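You operate a simulated robot arm through the tools that you are given. There is no shell and no other tool. Be economical: measure what you need, move in short steps, check, and stop when the job is done.

You are at the controls of a simulated robot arm. One attempt, no reset.

Task
Switch off the yellow light, reel it in and lock the reel. Where these are worked on the way, their far stop is far enough and under half their travel is too little: red reel lock.

Only the result counts: the job must be done as asked and must still hold three seconds after the hand-in. Knocking over, shifting, dropping, spilling or breaking anything else fails it.

Robot
A 7-joint arm with a fingered hand on a trunk, on a base that drives. Base frame: it is fixed to the floor where the robot stands at the start and does not move with it; the origin is under the middle of the robot, x ahead of it, y to its left, z up. Readings come in m, rad, newtons and seconds.
Its first joint turns from -2.897 to 2.897 rad. Places, roughly: orange reel [0.7, -0.5, 0.6]; red reel lock [0.6, -0.5, 0.6]; yellow light dome [0.7, -0.1, 0.7]. Payload 3.7 kg.
The TCP is the grasp point between the finger pads, 0.025 m short of the fingertips. In the tool frame z runs along the fingers and y along their closing line. The gripper opens to 0.088 m. The gripper's body begins 0.029 m behind the TCP. The gripper is a hand of 5 fingers: y runs from the thumb to the fingers, the wrist lies at [-0.013, -0.106, -0.174] in the tool frame.
Orientation is told as [roll, pitch, yaw] about the base's x, y, z axes, in that order, counted from this pose: with the fingers straight down and the wrist toward the robot, the tool's x, y and z point along [0, 1, 0], [1, 0, 0] and [0, 0, -1] of the base frame.

Tools
- The arm moves only by the tool jog_arm. Its argument "steps" is a list that holds one entry, the list of rows, each a list of 6 numbers: the turn, a rotation vector about the base's x, y, z in rad, then the shift along the base's x, y, z in m. In form: [[[rx, ry, rz, x, y, z], ...]]. A call has 1 to 20 rows; each row shifts and turns the commanded pose from where the row before left it. A row lasts 0.2 s, in which the tool goes at most 0.05 m and 0.15 rad; a call with a longer step from one row to the next is refused whole. A pose out of reach is approached as far as the arm can. The call stops where the force on the tool passes 40 N (or 10 N more than at its start, if that is more) or the arm is blocked; 0.2 s more then pass. In this call time passes only in rows, and 0.2 s behind the last. It gives the time, the measured TCP pose, the force on the tool (base axes), the opening and the grip force at its end, in the units of the frame above (readings bear some noise), with the torque about the TCP (base axes, N m) and any sound that the robot's microphone picked up, and new pictures: "pictures" is both (left out), scene, wrist or none.
- Cameras (640 x 400 px; columns grow to the right, rows downward): "scene" is now at [0.1513, 0.1617, 1.2752]; the picture's right is [-0.78, -0.62, 0.00], its down [-0.44, 0.55, -0.71] and it looks along [0.44, -0.56, -0.70] (base axes); focal length 261 px, centre (320, 200). "wrist" rides on the gripper at [0.059, -0.079, -0.105] in the tool frame; the picture's right is [-0.73, 0.32, -0.61], its down [-0.62, -0.68, 0.38] and it looks along [-0.29, 0.66, 0.70] (tool axes); focal length 234 px, centre (320, 200). There is no depth. A picture from a camera that has moved, and an enlarged one, comes with that camera's place and axes in the base frame and with its lens.
- base_move(legs): drives the robot by 1 to 6 legs, each [ahead, left, turn to the left] in m, m and rad, along the robot's own axes; the way and the turn of a leg run together, so that a leg with both is an arc; at most 1.5 m and 3.142 rad a leg. The arm and the cameras ride along, it lands a little off, and it stops where it bumps. It gives what a move gives, and a new picture of the scene camera.
- finger_targets(index, middle, ring, little, thumb_bend, thumb_turn): sets how far each is bent, from 0 (flat) to 100 (curled in); at 30 the hand is open as for a grip, at 70 the pads meet at the TCP. One left out holds its place. A second passes; each finger stops where it meets its share of the squeeze, and holds until it gets a number again. It is the only way to open and close the hand. It gives what a move gives, with no picture; readings hold the bend of each and the force on index, middle, ring, little, thumb and palm. thumb_turn goes from beside the hand (0) to across from the fingers (100), as for a grip.
- aim_head(pan, tilt): turns the head with the scene camera to pan (to the left, within 2.094 rad either way) and tilt (down, from -0.506 to 1.204), counted from straight ahead of the robot. It gives what a move gives, and a new picture of the scene camera.
- enlarge(camera, box): a new picture of the part [left, top, right, bottom] of that camera's present view, enlarged. No time passes.
- finish_job(): hands the job in; it is judged then, once.

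Work in short steps. Places have to be worked out from the pictures, the camera data and where the tool is seen: move nearer, look again, correct. Check each grasp and each placing, and mend what went wrong. You have 120 turns and 260 pictures in all, those below and enlarged ones among them. Open the gripper and draw the arm clear of the work before you hand the job in, unless the task says otherwise; then end with one line.

The tools are called after "Request:" as name(argument=value, ...) on one line, values as JSON. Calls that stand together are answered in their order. jog_arm: Moves the arm, as the interface text tells. Its arguments: {"type":"object","properties":{"steps":{"type":"array","items":{"type":"array","items":{"type":"array","items":{"type":"number"}}}},"pictures":{"type":"string","enum":["both","scene","wrist","none"]}},"required":["steps"]} The other tools are called the same way: finger_targets (index, middle, ring, little, thumb_bend, thumb_turn) moves the fingers one by one; base_move (legs) drives the base; aim_head (pan, tilt) turns the head that bears the scene camera; enlarge (camera, box) takes an enlarged picture of a part of a camera's view; finish_job () hands the job in.

At the start:

```text
time: 0.0
ee_pos: [0.4636, -0.457, 0.9495]
tcp_rot: [0.0, 0.0, 0.001]
wrist_force: [-0.2, -0.1, 0.1]
wrist_torque: [-0.02, 0.02, 0.01]
gripper_width: 0.0875
grasp_force: 0.2
shape: jaw
bend: [30.0, 30.0, 30.0, 30.0, 30.0, 98.0]
finger forces: [0.0, 0.0, 0.1, 0.0, 0.1, 0.0]
robot x, y, heading: [-0.0023, 0.0009, 0.005]
head pan, tilt: [-0.902, 0.778]
```

scene: 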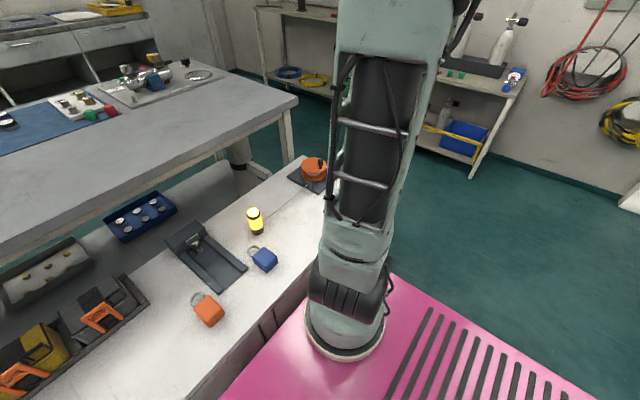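
wrist: 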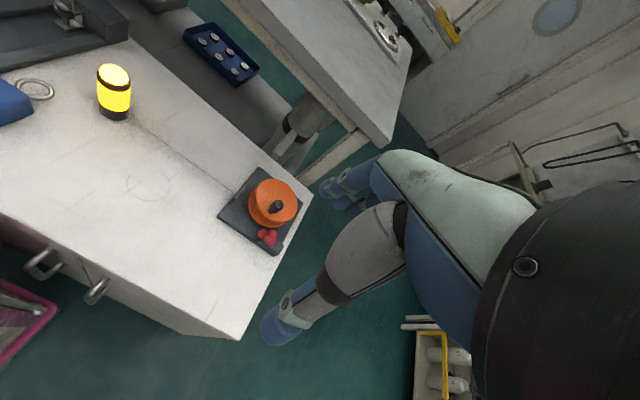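

I see the yellow light, and an orange reel with a red lock on a dark plate. I look closer at both.

Request:
enlarge(camera="wrist", box=[200, 150, 330, 260])

Request:
enlarge(camera="wrist", box=[70, 40, 200, 150])

Request:
enlarge(camera="scene", box=[220, 140, 340, 250])

```text
3.64 times, centred on (265, 205) of wrist
camera zoom: at [0.385, -0.3987, 1.0553], right [0.32, -0.73, 0.61], down [-0.68, -0.62, -0.38], along [0.66, -0.29, -0.7], focal length 852 px, centre (520, 182)
```

zoom: 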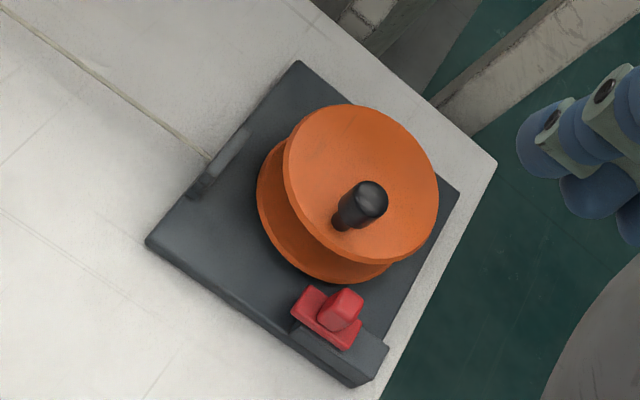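

```text
3.64 times, centred on (135, 95) of wrist
camera zoom: at [0.385, -0.3987, 1.0553], right [0.32, -0.73, 0.61], down [-0.68, -0.62, -0.38], along [0.66, -0.29, -0.7], focal length 852 px, centre (993, 582)
```

zoom: 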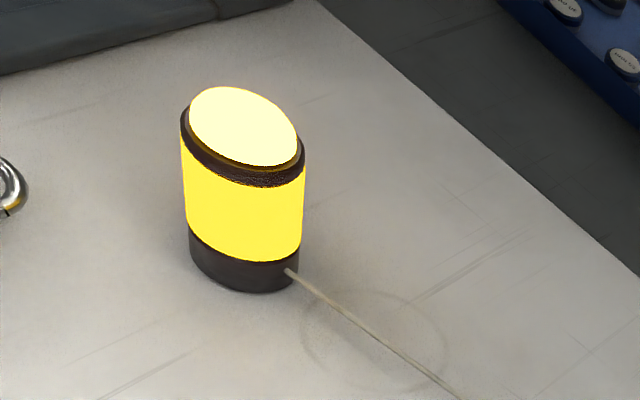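

```text
3.64 times, centred on (280, 195) of scene
camera zoom: at [0.1513, 0.1617, 1.2752], right [-0.78, -0.62, 0.0], down [-0.44, 0.55, -0.71], along [0.44, -0.56, -0.7], focal length 949 px, centre (466, 218)
```

zoom: 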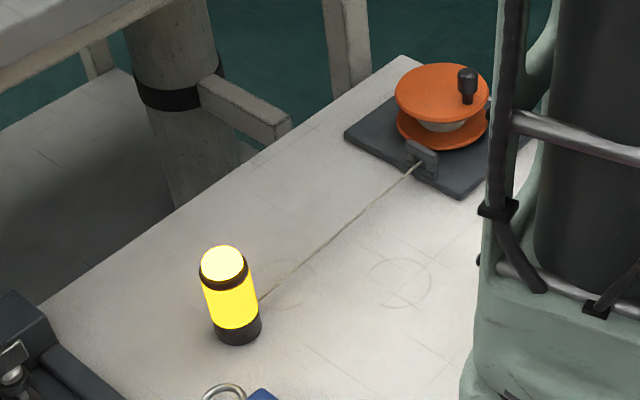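

Triangulating from both views gives these places:
- Dome top: about (0.659, -0.146, 0.675).
- Reel axis: about (0.69, -0.48), disc top at z 0.64.
- Crank knob: about (0.651, -0.475), top at z 0.69.
- Lock: about (0.625, -0.51).

The dome is a bit too near for the arm, so I back the base a little.

Request:
base_move(legs=[[-0.1, 0, 0]])

Request:
finger_targets(index=70, middle=70, ring=70, little=70, thumb_bend=70)

```text
time: 1.1
ee_pos: [0.3623, -0.4581, 0.95]
tcp_rot: [0.0, -0.001, -0.002]
wrist_force: [0.0, -0.3, 0.1]
wrist_torque: [0.01, -0.01, 0.0]
gripper_width: 0.0876
grasp_force: 0.1
shape: jaw
bend: [30.0, 30.0, 30.0, 30.0, 30.0, 98.0]
finger forces: [0.0, 0.0, 0.1, 0.0, 0.1, 0.0]
robot x, y, heading: [-0.1022, 0.0002, -0.001]
head pan, tilt: [-0.902, 0.778]
camera scene: at [0.0511, 0.1616, 1.2752], right [-0.78, -0.62, 0.0], down [-0.44, 0.55, -0.71], along [0.44, -0.56, -0.7], focal length 261 px, centre (320, 200)
```

scene: 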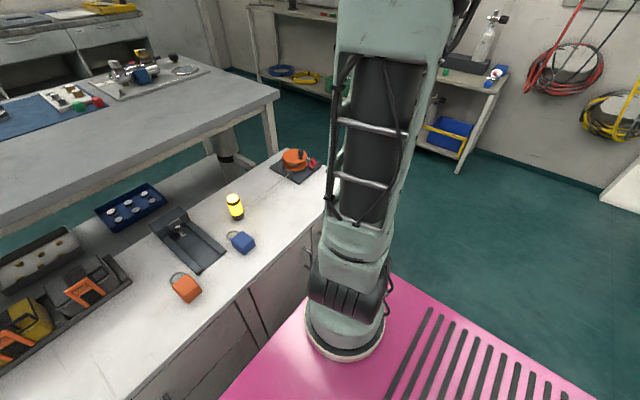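

```text
time: 2.1
ee_pos: [0.3635, -0.4582, 0.9493]
tcp_rot: [0.0, 0.0, 0.0]
wrist_force: [0.2, 0.1, 0.2]
wrist_torque: [-0.02, 0.01, 0.01]
gripper_width: 0.0
grasp_force: 0.0
shape: fingers
bend: [70.0, 70.0, 70.0, 70.0, 70.0, 98.0]
finger forces: [0.1, 0.0, 0.0, 0.0, 0.0, 0.0]
robot x, y, heading: [-0.1002, 0.0009, -0.001]
head pan, tilt: [-0.902, 0.778]
```

I carry the closed hand to above the dome at z≈0.82, then look.

Request:
jog_arm(steps=[[[0, 0, 0, 0.03, 0.031, -0.012], [0, 0, 0, 0.03, 0.031, -0.012], [0, 0, 0, 0.03, 0.031, -0.012], [0, 0, 0, 0.03, 0.031, -0.012], [0, 0, 0, 0.03, 0.031, -0.012], [0, 0, 0, 0.03, 0.031, -0.012], [0, 0, 0, 0.03, 0.031, -0.012], [0, 0, 0, 0.03, 0.031, -0.012], [0, 0, 0, 0.03, 0.031, -0.012], [0, 0, 0, 0.025, 0.031, -0.012]]])

```text
time: 4.3
ee_pos: [0.6611, -0.1458, 0.8288]
tcp_rot: [0.0, -0.001, -0.001]
wrist_force: [-0.6, -0.2, -0.4]
wrist_torque: [-0.01, -0.02, -0.02]
gripper_width: 0.0001
grasp_force: 0.1
shape: fingers
bend: [70.0, 70.0, 70.0, 70.0, 70.0, 98.0]
finger forces: [0.1, 0.0, 0.0, 0.0, 0.0, 0.0]
robot x, y, heading: [-0.1009, 0.002, -0.001]
head pan, tilt: [-0.902, 0.778]
camera scene: at [0.051, 0.1616, 1.2752], right [-0.79, -0.62, 0.0], down [-0.44, 0.55, -0.71], along [0.44, -0.56, -0.7], focal length 261 px, centre (320, 200)
camera wrist: at [0.5835, -0.0873, 0.9349], right [0.32, -0.73, 0.61], down [-0.68, -0.62, -0.38], along [0.66, -0.29, -0.7], focal length 234 px, centre (320, 200)
```

scene: 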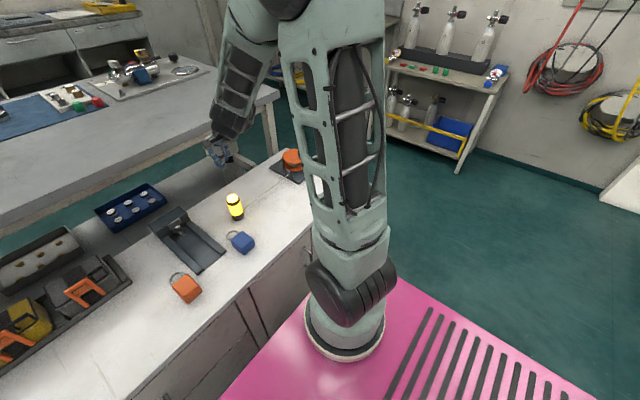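
wrist: 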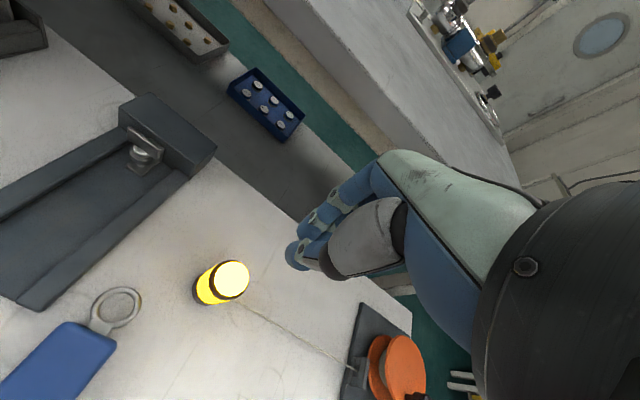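

The dome matches my estimate. I descend 0.11 straight down, leaving the tips about 2 cm above it.

Request:
jog_arm(steps=[[[0, 0, 0, 0, 0, -0.03], [0, 0, 0, 0, 0, -0.03], [0, 0, 0, 0, 0, -0.03], [0, 0, 0, 0, 0, -0.02]]], pictures="wrist")

Request:
enlarge(camera="scene", box=[190, 140, 320, 250])

```text
time: 5.3
ee_pos: [0.6576, -0.1504, 0.7178]
tcp_rot: [0.001, 0.0, -0.001]
wrist_force: [-0.6, -0.3, -0.2]
wrist_torque: [0.05, 0.04, 0.02]
gripper_width: 0.0003
grasp_force: 0.1
shape: fingers
bend: [70.0, 70.0, 70.0, 70.0, 70.0, 97.0]
finger forces: [0.1, 0.0, 0.0, 0.0, 0.1, 0.0]
robot x, y, heading: [-0.1024, -0.0008, 0.002]
head pan, tilt: [-0.902, 0.778]
camera wrist: at [0.58, -0.0906, 0.8231], right [0.32, -0.73, 0.61], down [-0.68, -0.62, -0.38], along [0.66, -0.29, -0.7], focal length 234 px, centre (320, 200)
```

wrist: 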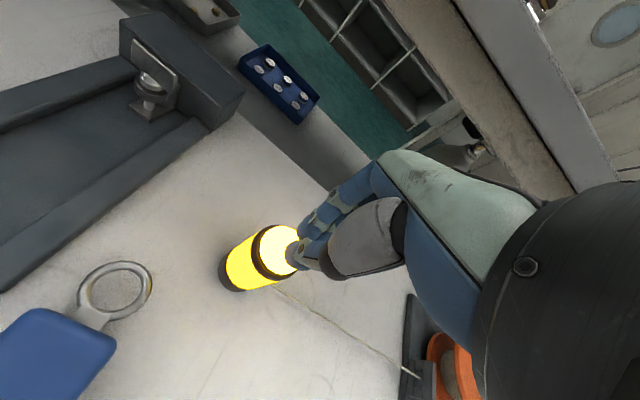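

```text
3.64 times, centred on (255, 195) of scene
camera zoom: at [0.0511, 0.1614, 1.2752], right [-0.79, -0.62, 0.0], down [-0.44, 0.55, -0.71], along [0.44, -0.56, -0.7], focal length 949 px, centre (556, 218)
```

zoom: 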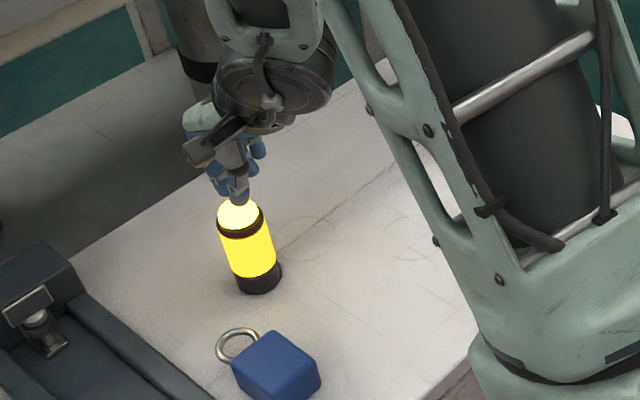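

The tips hang over the dome, about 2 cm clear. I press down in small steps.

Request:
jog_arm(steps=[[[0, 0, 0, 0.001, 0.003, -0.008], [0, 0, 0, 0, 0.001, -0.006], [0, 0, 0, 0, 0, -0.004], [0, 0, 0, 0, 0, -0.003], [0, 0, 0, 0, 0, -0.003], [0, 0, 0, 0, 0, -0.003]]], pictures="wrist")

```text
time: 6.8
ee_pos: [0.6594, -0.1445, 0.6941]
tcp_rot: [0.0, -0.002, -0.002]
wrist_force: [6.9, -3.6, 31.5]
wrist_torque: [-0.12, -0.29, -0.01]
gripper_width: 0.0012
grasp_force: 16.4
shape: fingers
bend: [68.0, 71.0, 70.0, 70.0, 70.0, 97.0]
finger forces: [14.1, 12.3, 0.1, 0.0, 6.7, 0.1]
robot x, y, heading: [-0.1034, -0.0001, 0.002]
head pan, tilt: [-0.902, 0.778]
heard: click
camera wrist: at [0.5812, -0.0856, 0.7995], right [0.32, -0.73, 0.61], down [-0.68, -0.62, -0.39], along [0.66, -0.29, -0.69], focal length 234 px, centre (320, 200)
```

wrist: 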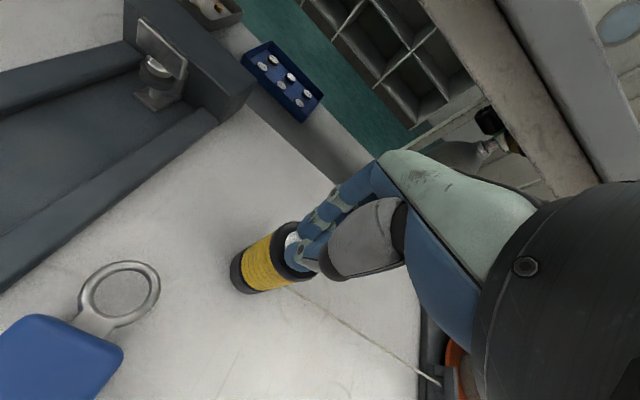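

A click and the light is off. I lift straight up and confirm it stays off.

Request:
jog_arm(steps=[[[0, 0, 0, 0, 0, 0.02], [0, 0, 0, 0, 0, 0.03], [0, 0, 0, 0, 0, 0.04], [0, 0, 0, 0, 0, 0.04]]], pictures="both")

```text
time: 7.8
ee_pos: [0.6619, -0.146, 0.8226]
tcp_rot: [0.0, 0.002, -0.002]
wrist_force: [-0.6, 0.2, -0.1]
wrist_torque: [0.01, -0.01, 0.01]
gripper_width: 0.0002
grasp_force: 0.1
shape: fingers
bend: [70.0, 70.0, 70.0, 70.0, 70.0, 97.0]
finger forces: [0.0, 0.0, 0.0, 0.0, 0.0, 0.0]
robot x, y, heading: [-0.0999, 0.0004, -0.004]
head pan, tilt: [-0.902, 0.778]
camera scene: at [0.0512, 0.1618, 1.2752], right [-0.78, -0.62, 0.0], down [-0.44, 0.55, -0.71], along [0.44, -0.56, -0.7], focal length 261 px, centre (320, 200)
camera wrist: at [0.5838, -0.0867, 0.9293], right [0.32, -0.73, 0.61], down [-0.68, -0.62, -0.38], along [0.66, -0.29, -0.7], focal length 234 px, centre (320, 200)
```

scene: 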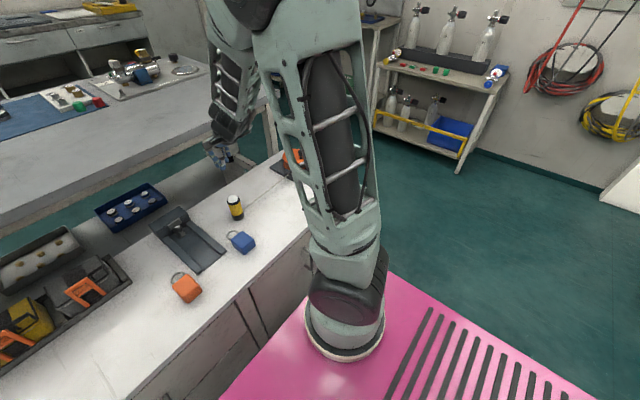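
wrist: 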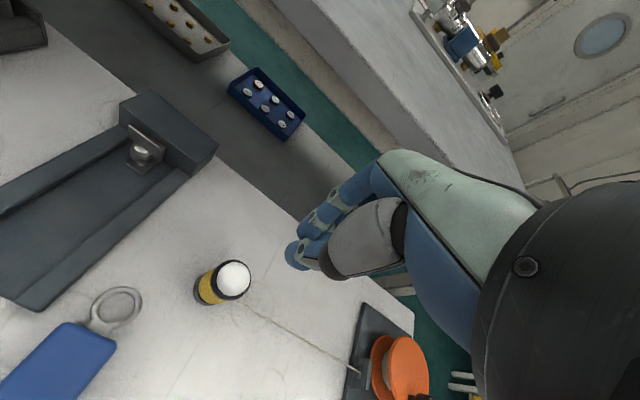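

The light is off. I move near the reel at the same height for a close look at the knob and lock, and open the hand partly.

Request:
jog_arm(steps=[[[0, 0, 0, -0.015, -0.04, 0], [0, 0, 0, -0.015, -0.04, 0], [0, 0, 0, -0.015, -0.04, 0], [0, 0, 0, -0.015, -0.04, 0], [0, 0, 0, -0.015, -0.04, 0], [0, 0, 0, -0.015, -0.04, 0]]], pictures="wrist")

Request:
finger_targets(index=40, middle=40, ring=40, little=40, thumb_bend=40)

Request:
enlarge(camera="wrist", box=[160, 150, 360, 290])

```text
time: 9.2
ee_pos: [0.5691, -0.3877, 0.8251]
tcp_rot: [0.0, 0.001, 0.001]
wrist_force: [0.3, -0.3, -0.5]
wrist_torque: [-0.01, -0.02, 0.01]
gripper_width: 0.0
grasp_force: 0.0
shape: fingers
bend: [70.0, 70.0, 70.0, 70.0, 70.0, 97.0]
finger forces: [0.1, 0.0, 0.0, 0.0, 0.0, 0.0]
robot x, y, heading: [-0.1041, 0.0011, 0.003]
head pan, tilt: [-0.902, 0.778]
camera wrist: at [0.4904, -0.3287, 0.93], right [0.32, -0.73, 0.61], down [-0.68, -0.62, -0.38], along [0.66, -0.29, -0.7], focal length 234 px, centre (320, 200)
```

wrist: 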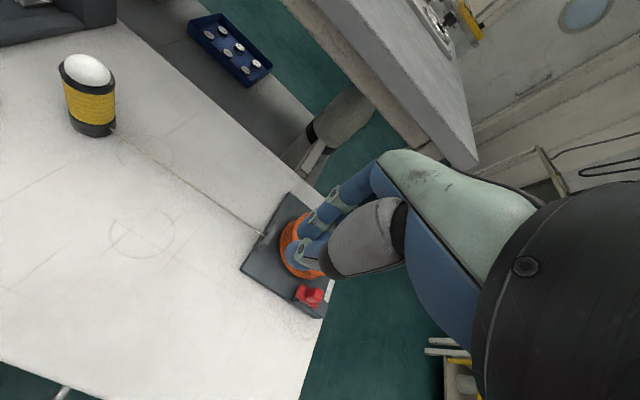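

```text
time: 10.2
ee_pos: [0.5691, -0.3878, 0.8257]
tcp_rot: [0.0, 0.001, 0.001]
wrist_force: [-0.3, 0.3, 0.7]
wrist_torque: [0.0, -0.02, -0.01]
gripper_width: 0.0628
grasp_force: 0.0
shape: fingers
bend: [40.0, 40.0, 40.0, 40.0, 40.0, 97.0]
finger forces: [0.0, 0.1, 0.1, 0.0, 0.0, 0.1]
robot x, y, heading: [-0.1012, -0.0028, -0.005]
head pan, tilt: [-0.902, 0.778]
```

```text
2.86 times, centred on (260, 220) of wrist
camera zoom: at [0.4906, -0.3287, 0.9301], right [0.32, -0.73, 0.61], down [-0.68, -0.62, -0.38], along [0.66, -0.29, -0.7], focal length 669 px, centre (491, 143)
```

zoom: 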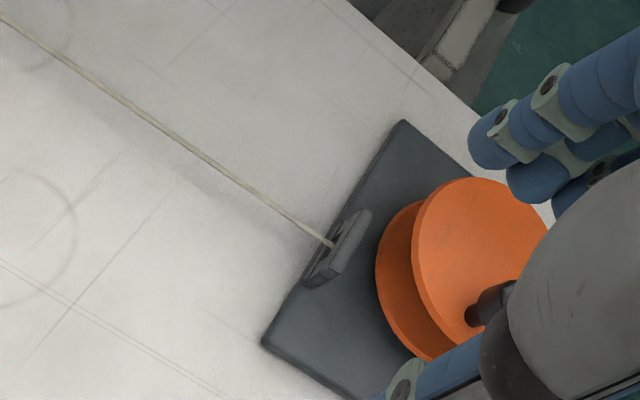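

I shift back and to the right for a clear close view of the lock and crank.

Request:
jog_arm(steps=[[[0, 0, 0, -0.013, -0.035, 0], [0, 0, 0, -0.013, -0.035, 0], [0, 0, 0, -0.013, -0.035, 0], [0, 0, 0, -0.01, -0.03, 0]]], pictures="none")

Request:
enlarge(camera="wrist", box=[190, 125, 340, 245])

```text
time: 11.2
ee_pos: [0.5199, -0.5174, 0.8233]
tcp_rot: [-0.001, 0.0, 0.0]
wrist_force: [0.5, -1.1, 0.1]
wrist_torque: [0.02, -0.02, 0.02]
gripper_width: 0.0629
grasp_force: 0.0
shape: fingers
bend: [40.0, 40.0, 40.0, 40.0, 40.0, 97.0]
finger forces: [0.1, 0.1, 0.0, 0.1, 0.1, 0.0]
robot x, y, heading: [-0.1038, 0.0004, -0.001]
head pan, tilt: [-0.902, 0.778]
```

```text
3.33 times, centred on (265, 185) of wrist
camera zoom: at [0.4419, -0.4588, 0.9301], right [0.32, -0.73, 0.61], down [-0.68, -0.62, -0.38], along [0.66, -0.29, -0.7], focal length 781 px, centre (503, 250)
```

zoom: 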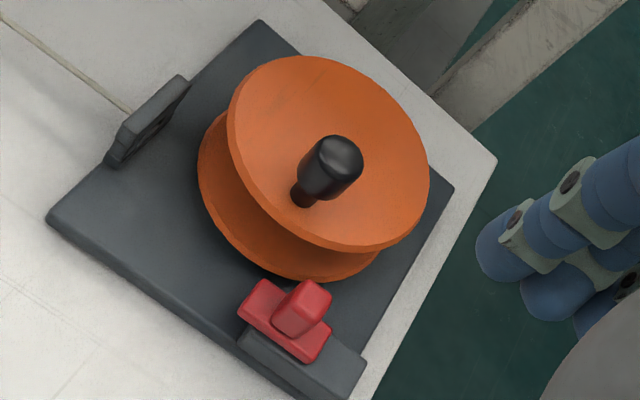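

The knob is at about (0.655, -0.479), the reel axis at about (0.69, -0.479), and the lock at the near right corner. I bring the open hand over the knob.

Request:
jog_arm(steps=[[[0, 0, 0, 0.034, 0.0096, -0.015], [0, 0, 0, 0.034, 0.0096, -0.015], [0, 0, 0, 0.034, 0.0096, -0.015], [0, 0, 0, 0.034, 0.0096, -0.015]]], pictures="wrist")

Request:
enlarge(camera="scene", box=[230, 120, 360, 220])

```text
time: 12.2
ee_pos: [0.6541, -0.4822, 0.7613]
tcp_rot: [-0.002, 0.0, -0.001]
wrist_force: [-0.8, -0.3, -0.2]
wrist_torque: [0.02, 0.0, -0.01]
gripper_width: 0.0631
grasp_force: 0.0
shape: fingers
bend: [40.0, 40.0, 40.0, 40.0, 40.0, 97.0]
finger forces: [0.0, 0.0, 0.0, 0.0, 0.0, 0.1]
robot x, y, heading: [-0.1019, -0.0008, -0.002]
head pan, tilt: [-0.902, 0.778]
camera wrist: at [0.576, -0.422, 0.867], right [0.32, -0.73, 0.61], down [-0.68, -0.62, -0.38], along [0.66, -0.29, -0.7], focal length 234 px, centre (320, 200)
```

wrist: 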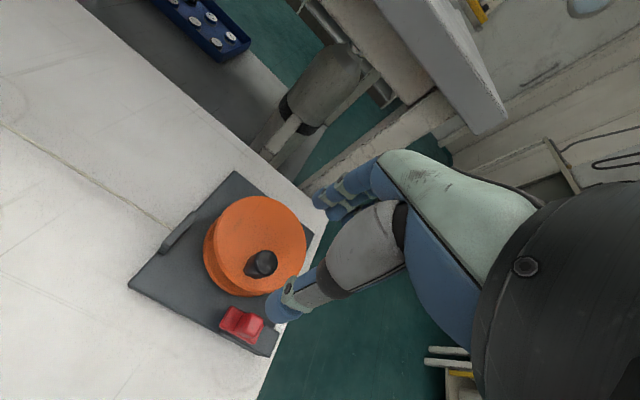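

```text
4.00 times, centred on (295, 170) of scene
camera zoom: at [0.051, 0.1616, 1.2752], right [-0.79, -0.62, 0.0], down [-0.44, 0.55, -0.71], along [0.44, -0.56, -0.7], focal length 1044 px, centre (420, 320)
```

zoom: 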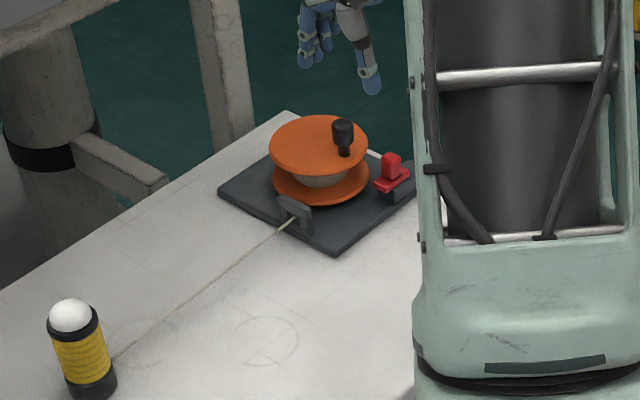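

The knob lies right between thumb and fingers; I descend so the tips sit just above the disc.

Request:
jog_arm(steps=[[[0, 0, 0, 0, 0.002, -0.03], [0, 0, 0, 0, 0.002, -0.03], [0, 0, 0, 0, 0, -0.013], [0, 0, 0, 0, 0, -0.01]]], pictures="wrist")

Request:
finger_targets(index=63, middle=63, thumb_bend=63)

Request:
enlarge(camera="scene", box=[230, 120, 360, 220])

```text
time: 13.2
ee_pos: [0.6562, -0.4757, 0.6795]
tcp_rot: [0.0, -0.001, 0.001]
wrist_force: [1.0, 0.7, 0.6]
wrist_torque: [0.01, 0.02, 0.0]
gripper_width: 0.0632
grasp_force: 0.1
shape: fingers
bend: [40.0, 40.0, 40.0, 40.0, 40.0, 97.0]
finger forces: [0.0, 0.0, 0.0, 0.0, 0.1, 0.1]
robot x, y, heading: [-0.1015, 0.0004, -0.003]
head pan, tilt: [-0.902, 0.778]
camera wrist: at [0.5778, -0.4164, 0.7855], right [0.32, -0.73, 0.61], down [-0.68, -0.62, -0.38], along [0.66, -0.29, -0.7], focal length 234 px, centre (320, 200)
```

wrist: 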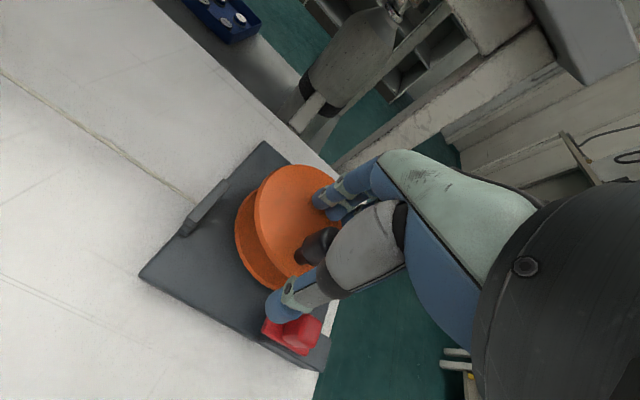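

```text
time: 14.2
ee_pos: [0.6559, -0.4758, 0.6791]
tcp_rot: [0.0, -0.001, 0.001]
wrist_force: [-0.3, 1.3, 0.0]
wrist_torque: [0.01, 0.02, -0.01]
gripper_width: 0.0142
grasp_force: 0.0
shape: fingers
bend: [63.0, 63.0, 40.0, 40.0, 62.0, 97.0]
finger forces: [0.0, 0.1, 0.1, 0.0, 0.4, 0.1]
robot x, y, heading: [-0.0987, 0.0001, -0.0]
head pan, tilt: [-0.902, 0.778]
```

```text
4.00 times, centred on (295, 170) of scene
camera zoom: at [0.0511, 0.1616, 1.2752], right [-0.78, -0.62, 0.0], down [-0.44, 0.55, -0.71], along [0.44, -0.56, -0.7], focal length 1044 px, centre (420, 320)
```

zoom: 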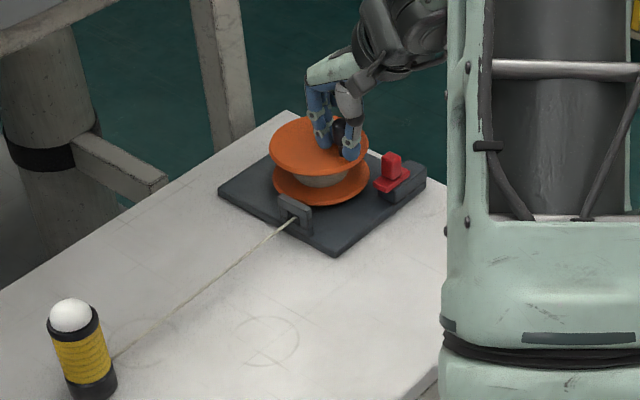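

Fingers surround the knob; I tighten a little.

Request:
finger_targets(index=68, middle=68, ring=62, thumb_bend=68)

```text
time: 15.2
ee_pos: [0.6565, -0.4756, 0.6815]
tcp_rot: [0.001, -0.001, 0.0]
wrist_force: [-1.0, 0.4, -1.8]
wrist_torque: [-0.01, 0.0, 0.0]
gripper_width: 0.0084
grasp_force: 2.0
shape: fingers
bend: [67.0, 67.0, 62.0, 40.0, 64.0, 97.0]
finger forces: [0.5, 0.9, 0.1, 0.0, 2.5, 0.1]
robot x, y, heading: [-0.0998, -0.0008, -0.0]
head pan, tilt: [-0.902, 0.778]
```

Request:
finger_targets(index=80, middle=80, ring=66, thumb_bend=80)

```text
time: 16.1
ee_pos: [0.6557, -0.475, 0.6791]
tcp_rot: [0.0, 0.002, 0.0]
wrist_force: [0.6, 2.1, -16.3]
wrist_torque: [-0.01, 0.0, 0.08]
gripper_width: 0.0006
grasp_force: 13.0
shape: fingers
bend: [73.0, 67.0, 66.0, 40.0, 71.0, 95.0]
finger forces: [8.1, 8.5, 0.1, 0.0, 10.0, 0.0]
robot x, y, heading: [-0.0984, -0.0019, -0.003]
head pan, tilt: [-0.902, 0.778]
```

The fingers squeeze under the knob's flare with a 16 N pull; I relax slightly.

Request:
finger_targets(index=70, middle=69, ring=66, thumb_bend=69)

Request:
enlarge(camera="scene", box=[275, 125, 335, 175])

Request:
enlarge(camera="wrist", box=[230, 150, 390, 300])

```text
time: 17.1
ee_pos: [0.6555, -0.4752, 0.6794]
tcp_rot: [-0.002, 0.0, 0.0]
wrist_force: [1.1, 2.6, -2.5]
wrist_torque: [0.07, -0.01, -0.01]
gripper_width: 0.0045
grasp_force: 3.3
shape: fingers
bend: [68.0, 67.0, 66.0, 40.0, 67.0, 96.0]
finger forces: [1.6, 1.3, 0.1, 0.0, 2.9, 0.1]
robot x, y, heading: [-0.0993, 0.0011, 0.002]
head pan, tilt: [-0.902, 0.778]
```

```text
8.00 times, centred on (305, 150) of scene
camera zoom: at [0.0512, 0.1616, 1.2752], right [-0.78, -0.62, 0.0], down [-0.44, 0.55, -0.71], along [0.44, -0.56, -0.7], focal length 2087 px, centre (440, 600)
```

zoom: 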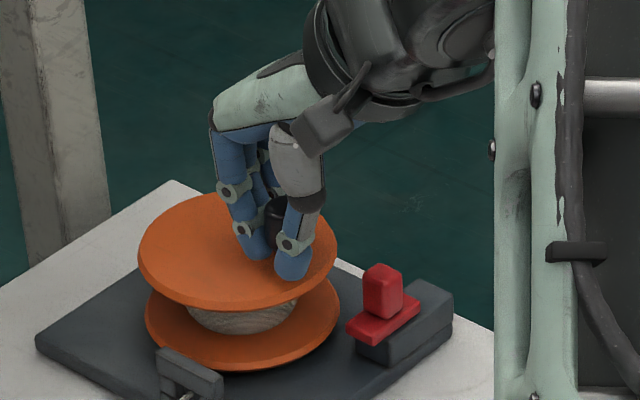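

```text
2.67 times, centred on (310, 225) of wrist
camera zoom: at [0.5777, -0.4167, 0.7859], right [0.32, -0.73, 0.61], down [-0.68, -0.62, -0.38], along [0.66, -0.29, -0.7], focal length 624 px, centre (347, 133)
```

zoom: 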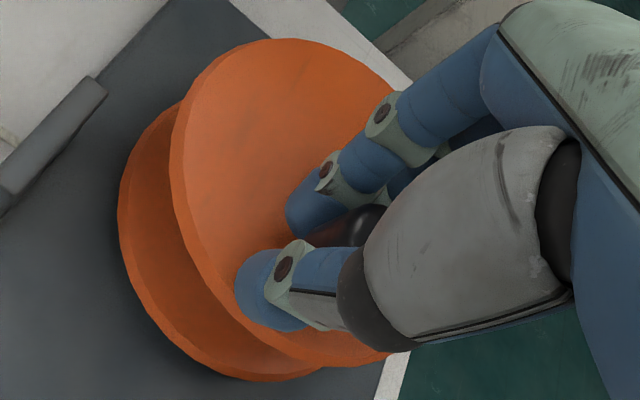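

The grip is good. I test a quarter turn counterclockwise (knob going toward -y) and watch force and light.

Request:
jog_arm(steps=[[[0, 0, 0, 0.0012, -0.0088, 0], [0, 0, 0, 0.0034, -0.0082, 0], [0, 0, 0, 0.0054, -0.007, 0], [0, 0, 0, 0.007, -0.0054, 0], [0, 0, 0, 0.0082, -0.0034, 0], [0, 0, 0, 0.0088, -0.0012, 0]]], pictures="wrist")

Request:
enlarge(camera="scene", box=[220, 120, 350, 220])

```text
time: 18.6
ee_pos: [0.6897, -0.5107, 0.679]
tcp_rot: [0.0, 0.001, 0.0]
wrist_force: [-0.3, 0.3, -0.5]
wrist_torque: [0.0, 0.01, 0.01]
gripper_width: 0.0
grasp_force: 0.0
shape: fingers
bend: [70.0, 69.0, 66.0, 40.0, 69.0, 98.0]
finger forces: [0.1, 0.0, 0.1, 0.0, 0.0, 0.0]
robot x, y, heading: [-0.1016, -0.0023, 0.0]
head pan, tilt: [-0.902, 0.778]
camera wrist: at [0.611, -0.4519, 0.7852], right [0.32, -0.73, 0.61], down [-0.68, -0.62, -0.38], along [0.66, -0.29, -0.7], focal length 234 px, centre (320, 200)
```

wrist: 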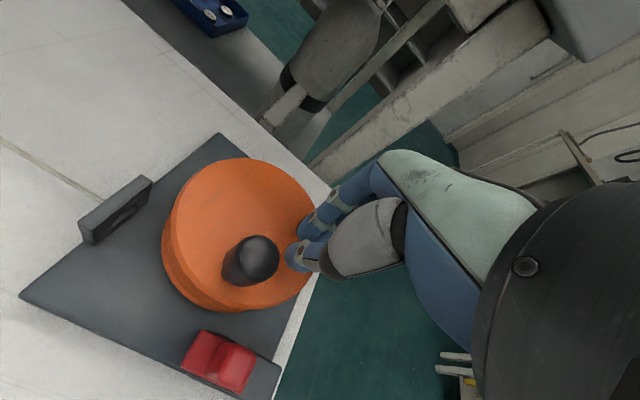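

```text
4.00 times, centred on (285, 170) of scene
camera zoom: at [0.0512, 0.1616, 1.2752], right [-0.78, -0.62, 0.0], down [-0.44, 0.55, -0.71], along [0.44, -0.56, -0.7], focal length 1044 px, centre (460, 320)
```

zoom: 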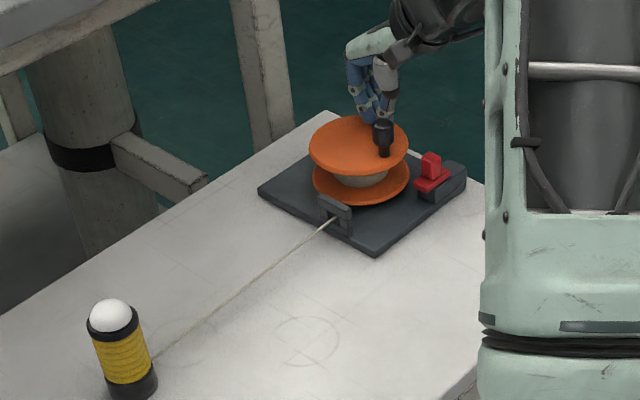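

The reel didn't turn: the pinch slid off sideways. I'll push the knob round with the closed fingertips as a peg instead. First I raise and curl ring and little out of the way, then check the hand.

Request:
jog_arm(steps=[[[0, 0, 0, 0, 0, 0.03], [0, 0, 0, 0, 0.02, 0.03], [0, 0, 0, -0.005, 0.03, 0], [0, 0, 0, -0.007, 0.016, 0]]], pictures="none")

Request:
finger_targets(ring=100, little=100, index=70, middle=70, thumb_bend=70)

Request:
enlarge(camera="scene", box=[260, 100, 340, 180])

Request:
enlarge(camera="wrist", box=[180, 130, 400, 300])

```text
time: 19.6
ee_pos: [0.6753, -0.4439, 0.74]
tcp_rot: [0.001, 0.001, 0.0]
wrist_force: [0.4, -0.2, -0.5]
wrist_torque: [-0.01, 0.02, 0.02]
gripper_width: 0.0004
grasp_force: 0.0
shape: fingers
bend: [70.0, 69.0, 66.0, 40.0, 69.0, 98.0]
finger forces: [0.0, 0.0, 0.1, 0.1, 0.0, 0.0]
robot x, y, heading: [-0.1023, 0.0007, 0.003]
head pan, tilt: [-0.902, 0.778]
```

```text
time: 20.6
ee_pos: [0.6747, -0.4441, 0.7402]
tcp_rot: [0.0, -0.001, 0.001]
wrist_force: [0.6, 0.1, 0.5]
wrist_torque: [-0.02, 0.02, -0.03]
gripper_width: 0.0001
grasp_force: 0.0
shape: fingers
bend: [70.0, 70.0, 100.0, 100.0, 70.0, 98.0]
finger forces: [0.1, 0.1, 0.0, 0.0, 0.1, 0.0]
robot x, y, heading: [-0.1007, 0.0012, -0.001]
head pan, tilt: [-0.902, 0.778]
```

```text
5.00 times, centred on (300, 140) of scene
camera zoom: at [0.0511, 0.1616, 1.2752], right [-0.78, -0.62, 0.0], down [-0.44, 0.55, -0.71], along [0.44, -0.56, -0.7], focal length 1305 px, centre (420, 500)
```

zoom: 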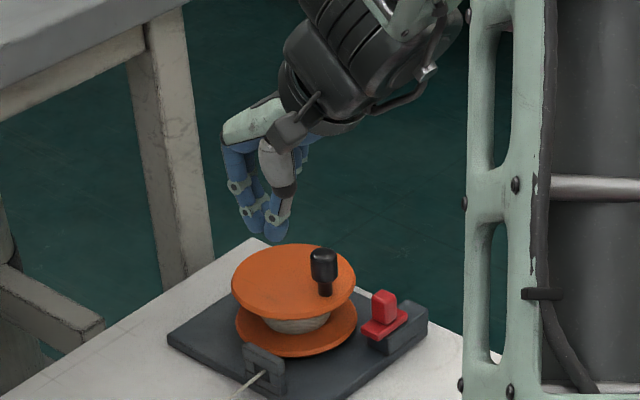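

```text
2.35 times, centred on (290, 215) of wrist
camera zoom: at [0.5972, -0.3851, 0.846], right [0.32, -0.73, 0.61], down [-0.68, -0.62, -0.38], along [0.66, -0.29, -0.7], focal length 551 px, centre (391, 165)
```

zoom: 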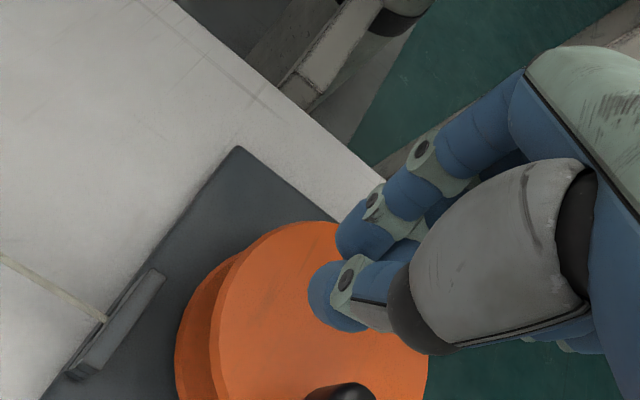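

Index and middle with the thumb form a compact peg. I shift slightly +y, descend beside the knob, then sweep counterclockwise a bit.

Request:
jog_arm(steps=[[[0, 0, 0, 0, 0.01, -0.02], [0, 0, 0, 0, 0, -0.02], [0, 0, 0, 0, 0, -0.015], [0, 0, 0, 0, 0, -0.007]]], pictures="none")

Request:
enlarge(camera="scene", box=[260, 110, 340, 180])

Request:
enlarge(camera="wrist", box=[180, 150, 400, 320])

```text
time: 21.6
ee_pos: [0.6778, -0.4344, 0.6765]
tcp_rot: [0.0, -0.001, -0.001]
wrist_force: [-0.4, -0.7, 0.4]
wrist_torque: [0.01, 0.02, -0.02]
gripper_width: 0.0
grasp_force: 0.1
shape: fingers
bend: [70.0, 70.0, 100.0, 100.0, 70.0, 98.0]
finger forces: [0.1, 0.0, 0.0, 0.0, 0.0, 0.0]
robot x, y, heading: [-0.1014, -0.0024, -0.001]
head pan, tilt: [-0.902, 0.778]
```

```text
5.71 times, centred on (300, 145) of scene
camera zoom: at [0.0511, 0.1617, 1.2752], right [-0.78, -0.62, 0.0], down [-0.44, 0.55, -0.71], along [0.44, -0.56, -0.7], focal length 1491 px, centre (434, 514)
```

zoom: 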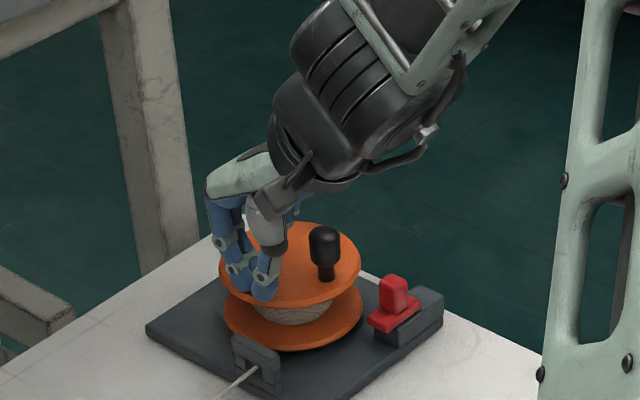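

```text
2.35 times, centred on (290, 235) of wrist
camera zoom: at [0.5997, -0.3756, 0.7824], right [0.32, -0.73, 0.61], down [-0.68, -0.62, -0.38], along [0.66, -0.29, -0.7], focal length 551 px, centre (391, 118)
```

zoom: 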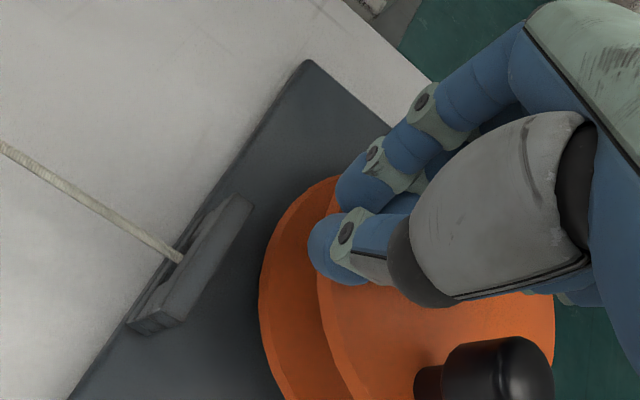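

I sweep the peg around to push the knob toward -y along the arc.

Request:
jog_arm(steps=[[[0, 0, 0, -0.0135, -0.0195, 0], [0, 0, 0, -0.0057, -0.0075, 0], [0, 0, 0, -0.0036, -0.0087, 0], [0, 0, 0, -0.0012, -0.0093, 0], [0, 0, 0, 0.0012, -0.0093, 0], [0, 0, 0, 0.0036, -0.0087, 0], [0, 0, 0, 0.0057, -0.0075, 0]]], pictures="scene")

Request:
enlarge(camera="scene", box=[220, 110, 340, 220])

Request:
enlarge(camera="wrist", box=[180, 150, 400, 320])

```text
time: 23.1
ee_pos: [0.6643, -0.5053, 0.6773]
tcp_rot: [0.001, 0.0, 0.001]
wrist_force: [0.6, -0.3, 0.5]
wrist_torque: [-0.01, -0.01, -0.01]
gripper_width: 0.0001
grasp_force: 0.0
shape: fingers
bend: [70.0, 70.0, 100.0, 100.0, 70.0, 98.0]
finger forces: [0.0, 0.0, 0.1, 0.1, 0.1, 0.0]
robot x, y, heading: [-0.0994, 0.0012, 0.002]
head pan, tilt: [-0.902, 0.778]
camera scene: at [0.0511, 0.1615, 1.2752], right [-0.78, -0.62, 0.0], down [-0.44, 0.55, -0.71], along [0.44, -0.56, -0.7], focal length 261 px, centre (320, 200)
```

scene: 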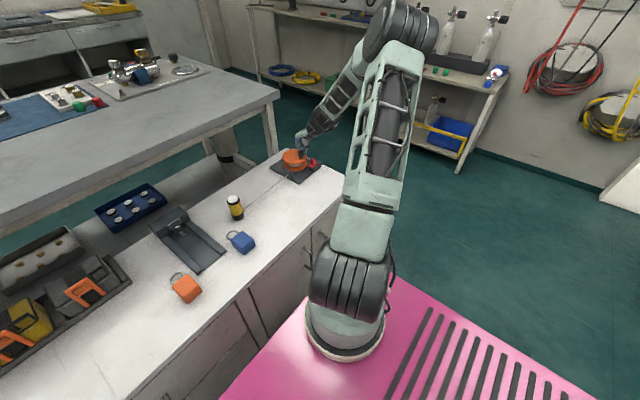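

```text
3.64 times, centred on (280, 165) of scene
camera zoom: at [0.0511, 0.1615, 1.2752], right [-0.78, -0.62, 0.0], down [-0.44, 0.55, -0.71], along [0.44, -0.56, -0.7], focal length 949 px, centre (466, 327)
```

zoom: 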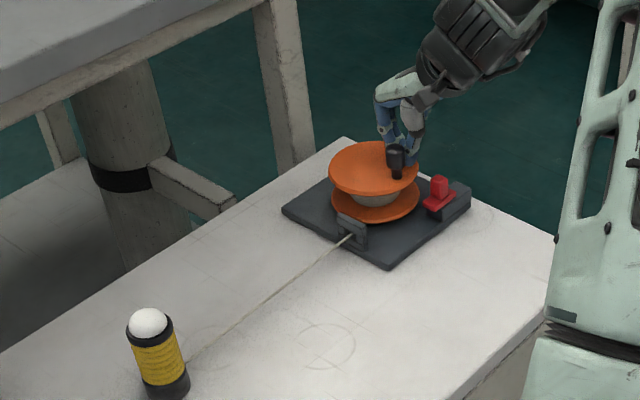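

```text
2.35 times, centred on (290, 235) of wrist
camera zoom: at [0.5865, -0.4468, 0.7825], right [0.32, -0.73, 0.61], down [-0.68, -0.62, -0.38], along [0.66, -0.29, -0.7], focal length 551 px, centre (391, 118)
```

zoom: 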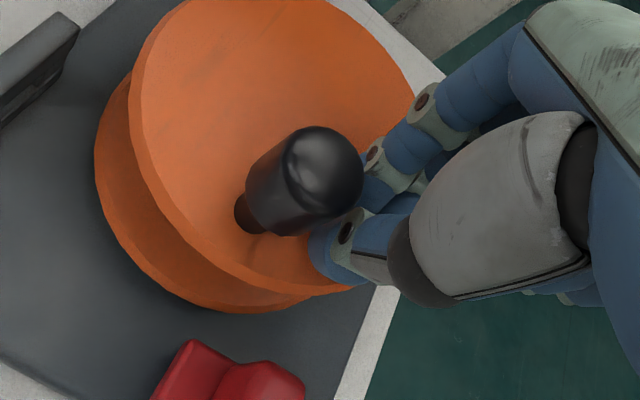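

The peg slid past and the knob did not move, so counterclockwise is either blocked or the fingers gave way. I try the other direction (+y) in small pieces, watching forces.

Request:
jog_arm(steps=[[[0, 0, 0, -0.0087, 0.006, 0], [0, 0, 0, -0.002, 0.008, 0]]], pictures="none")

Request:
enlarge(camera="wrist", box=[180, 150, 400, 320])

```text
time: 23.8
ee_pos: [0.6546, -0.4927, 0.6766]
tcp_rot: [0.0, -0.001, -0.002]
wrist_force: [0.9, -5.2, 0.2]
wrist_torque: [-0.04, 0.01, -0.01]
gripper_width: 0.0003
grasp_force: 1.7
shape: fingers
bend: [69.0, 70.0, 100.0, 100.0, 69.0, 99.0]
finger forces: [3.2, 0.1, 0.1, 0.0, 1.8, 0.0]
robot x, y, heading: [-0.1026, -0.0003, -0.0]
head pan, tilt: [-0.902, 0.778]
```

```text
2.35 times, centred on (290, 235) of wrist
camera zoom: at [0.5758, -0.4337, 0.7822], right [0.32, -0.73, 0.61], down [-0.68, -0.62, -0.38], along [0.66, -0.29, -0.7], focal length 551 px, centre (391, 118)
```

zoom: 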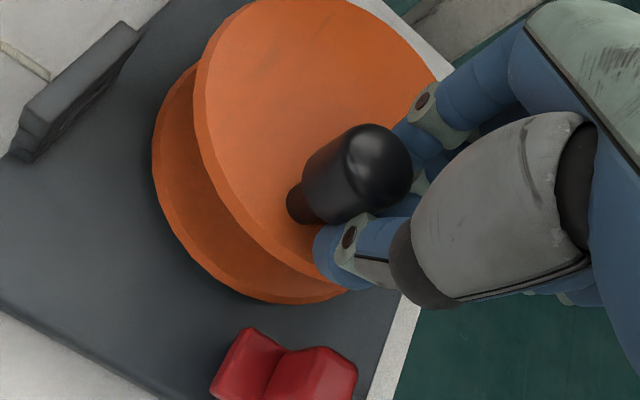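

Contact: 5 N against y, taken by index and thumb. I push on in two small rows.

Request:
jog_arm(steps=[[[0, 0, 0, 0, 0.006, 0], [0, 0, 0, 0.0005, 0.006, 0]]], pictures="none")

Request:
enlarge(camera="wrist", box=[180, 150, 400, 320])

```text
time: 24.4
ee_pos: [0.654, -0.4781, 0.6773]
tcp_rot: [0.0, 0.0, -0.001]
wrist_force: [-1.1, -4.3, -1.9]
wrist_torque: [-0.04, 0.01, 0.03]
gripper_width: 0.0094
grasp_force: 3.9
shape: fingers
bend: [66.0, 70.0, 100.0, 100.0, 65.0, 99.0]
finger forces: [2.6, 0.1, 0.0, 0.0, 4.5, 0.0]
robot x, y, heading: [-0.0983, -0.0013, -0.002]
head pan, tilt: [-0.902, 0.778]
```

```text
2.35 times, centred on (290, 235) of wrist
camera zoom: at [0.5759, -0.4203, 0.7827], right [0.32, -0.73, 0.61], down [-0.68, -0.62, -0.38], along [0.66, -0.29, -0.7], focal length 551 px, centre (391, 118)
```

zoom: 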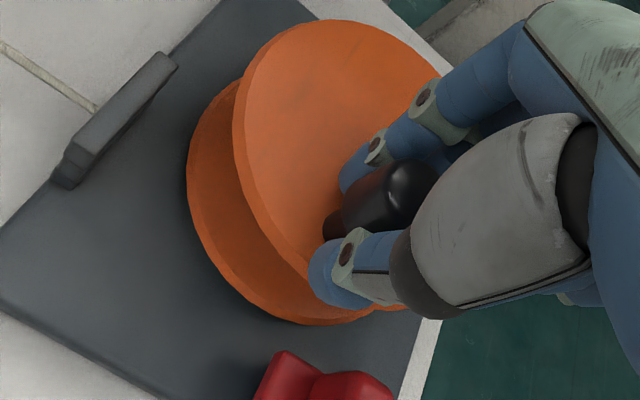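

The knob wedges thumb and index apart, so the peg splits. I lift off, swing the thumb aside and use the index alone, since it is rigid sideways.

Request:
jog_arm(steps=[[[0, 0, 0, 0, 0, 0.03], [0, 0, 0, 0, 0, 0.03], [0, 0, 0, 0, 0.02, 0.01], [0, 0, 0, 0, 0.025, 0]]], pictures="none")

Request:
finger_targets(thumb_turn=0, thumb_bend=30, middle=70, index=70)

Request:
enlarge(camera="scene", box=[260, 100, 340, 180])

Request:
enlarge(camera="wrist", box=[180, 130, 400, 300])

```text
time: 25.4
ee_pos: [0.6555, -0.4346, 0.7476]
tcp_rot: [0.001, 0.0, -0.002]
wrist_force: [-0.6, -0.9, -0.9]
wrist_torque: [0.0, 0.01, -0.01]
gripper_width: 0.0001
grasp_force: 0.2
shape: fingers
bend: [70.0, 70.0, 100.0, 100.0, 70.0, 97.0]
finger forces: [0.0, 0.0, 0.0, 0.0, 0.0, 0.1]
robot x, y, heading: [-0.0994, 0.0011, -0.004]
head pan, tilt: [-0.902, 0.778]
```

```text
time: 26.4
ee_pos: [0.6549, -0.4352, 0.7482]
tcp_rot: [0.0, 0.0, 0.001]
wrist_force: [0.3, 1.0, 0.0]
wrist_torque: [0.0, 0.01, 0.01]
gripper_width: 0.1002
grasp_force: 0.0
shape: fingers
bend: [70.0, 70.0, 100.0, 100.0, 30.0, 0.0]
finger forces: [0.1, 0.1, 0.1, 0.0, 0.1, 0.0]
robot x, y, heading: [-0.0993, 0.0005, -0.001]
head pan, tilt: [-0.902, 0.778]
```

```text
5.00 times, centred on (300, 140) of scene
camera zoom: at [0.0511, 0.1616, 1.2752], right [-0.78, -0.62, 0.0], down [-0.44, 0.55, -0.71], along [0.44, -0.56, -0.7], focal length 1305 px, centre (420, 500)
```

zoom: 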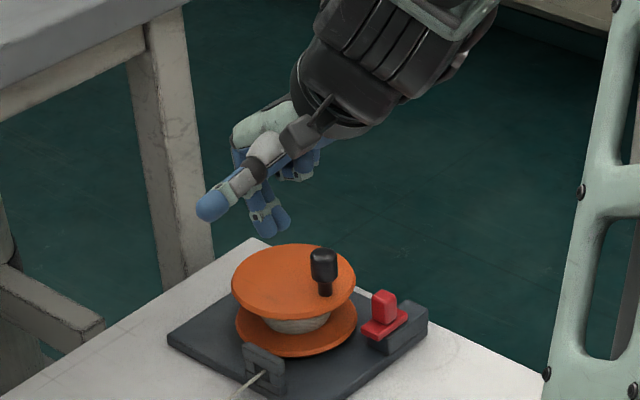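

```text
2.35 times, centred on (290, 215) of wrist
camera zoom: at [0.5773, -0.3763, 0.854], right [0.32, -0.73, 0.61], down [-0.68, -0.62, -0.38], along [0.66, -0.29, -0.7], focal length 551 px, centre (391, 165)
```

zoom: 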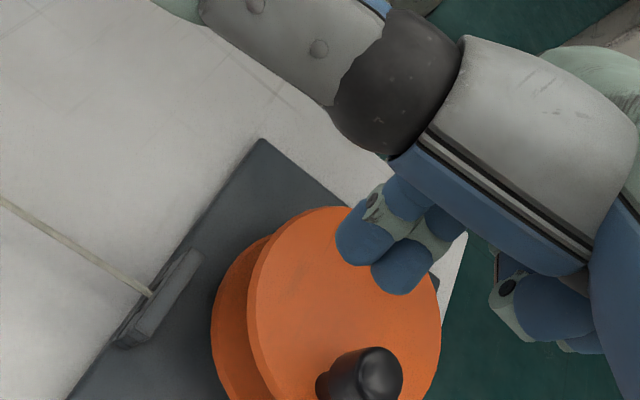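

Now a clean two-finger peg. I align its x with the knob, descend, and push toward -y gently.

Request:
jog_arm(steps=[[[0, 0, 0, -0.011, 0, -0.025], [0, 0, 0, 0, 0, -0.025], [0, 0, 0, 0, 0, -0.02], [0, 0, 0, 0, -0.008, 0], [0, 0, 0, 0, -0.006, 0], [0, 0, 0, 0, -0.004, 0]]], pictures="none")

Request:
enlarge(camera="wrist", box=[180, 150, 400, 320])

```text
time: 27.8
ee_pos: [0.6414, -0.4517, 0.678]
tcp_rot: [-0.001, 0.0, 0.0]
wrist_force: [0.4, 0.4, -0.1]
wrist_torque: [0.02, 0.01, 0.0]
gripper_width: 0.1003
grasp_force: 0.1
shape: fingers
bend: [70.0, 70.0, 100.0, 100.0, 30.0, 0.0]
finger forces: [0.1, 0.0, 0.1, 0.1, 0.1, 0.0]
robot x, y, heading: [-0.1006, 0.0037, -0.007]
head pan, tilt: [-0.902, 0.778]
```

```text
2.35 times, centred on (290, 235) of wrist
camera zoom: at [0.5637, -0.3932, 0.7837], right [0.32, -0.73, 0.61], down [-0.68, -0.62, -0.38], along [0.66, -0.29, -0.7], focal length 551 px, centre (391, 118)
```

zoom: 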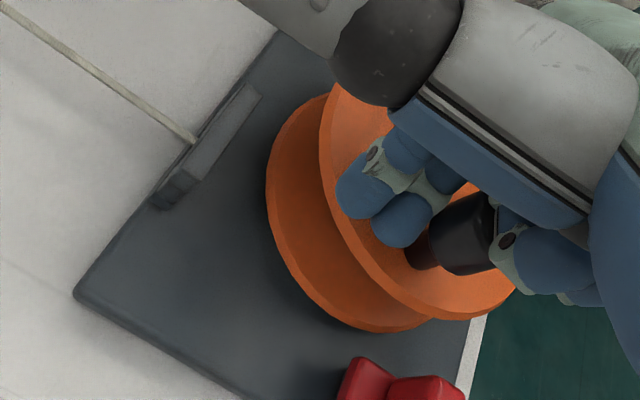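

Request:
jog_arm(steps=[[[0, 0, 0, 0, -0.004, 0], [0, 0, 0, 0, -0.004, 0], [0, 0, 0, 0.001, -0.004, 0]]], pictures="none")

Request:
enlarge(camera="wrist", box=[180, 150, 400, 320])

```text
time: 28.6
ee_pos: [0.6436, -0.4603, 0.6765]
tcp_rot: [0.002, 0.003, 0.005]
wrist_force: [-1.0, 21.7, -3.1]
wrist_torque: [0.33, 0.09, 0.35]
gripper_width: 0.1
grasp_force: 9.6
shape: fingers
bend: [70.0, 70.0, 100.0, 100.0, 30.0, 0.0]
finger forces: [0.0, 18.9, 0.0, 0.1, 0.0, 0.0]
robot x, y, heading: [-0.0998, -0.0015, -0.0]
head pan, tilt: [-0.902, 0.778]
```

```text
2.35 times, centred on (290, 235) of wrist
camera zoom: at [0.5655, -0.4022, 0.7839], right [0.33, -0.73, 0.6], down [-0.68, -0.62, -0.38], along [0.66, -0.29, -0.7], focal length 551 px, centre (391, 118)
```

zoom: 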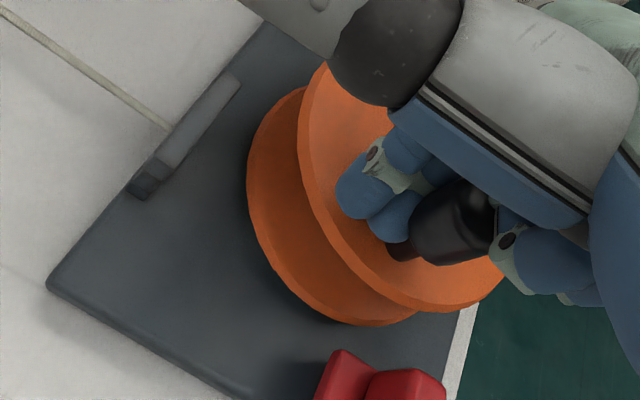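

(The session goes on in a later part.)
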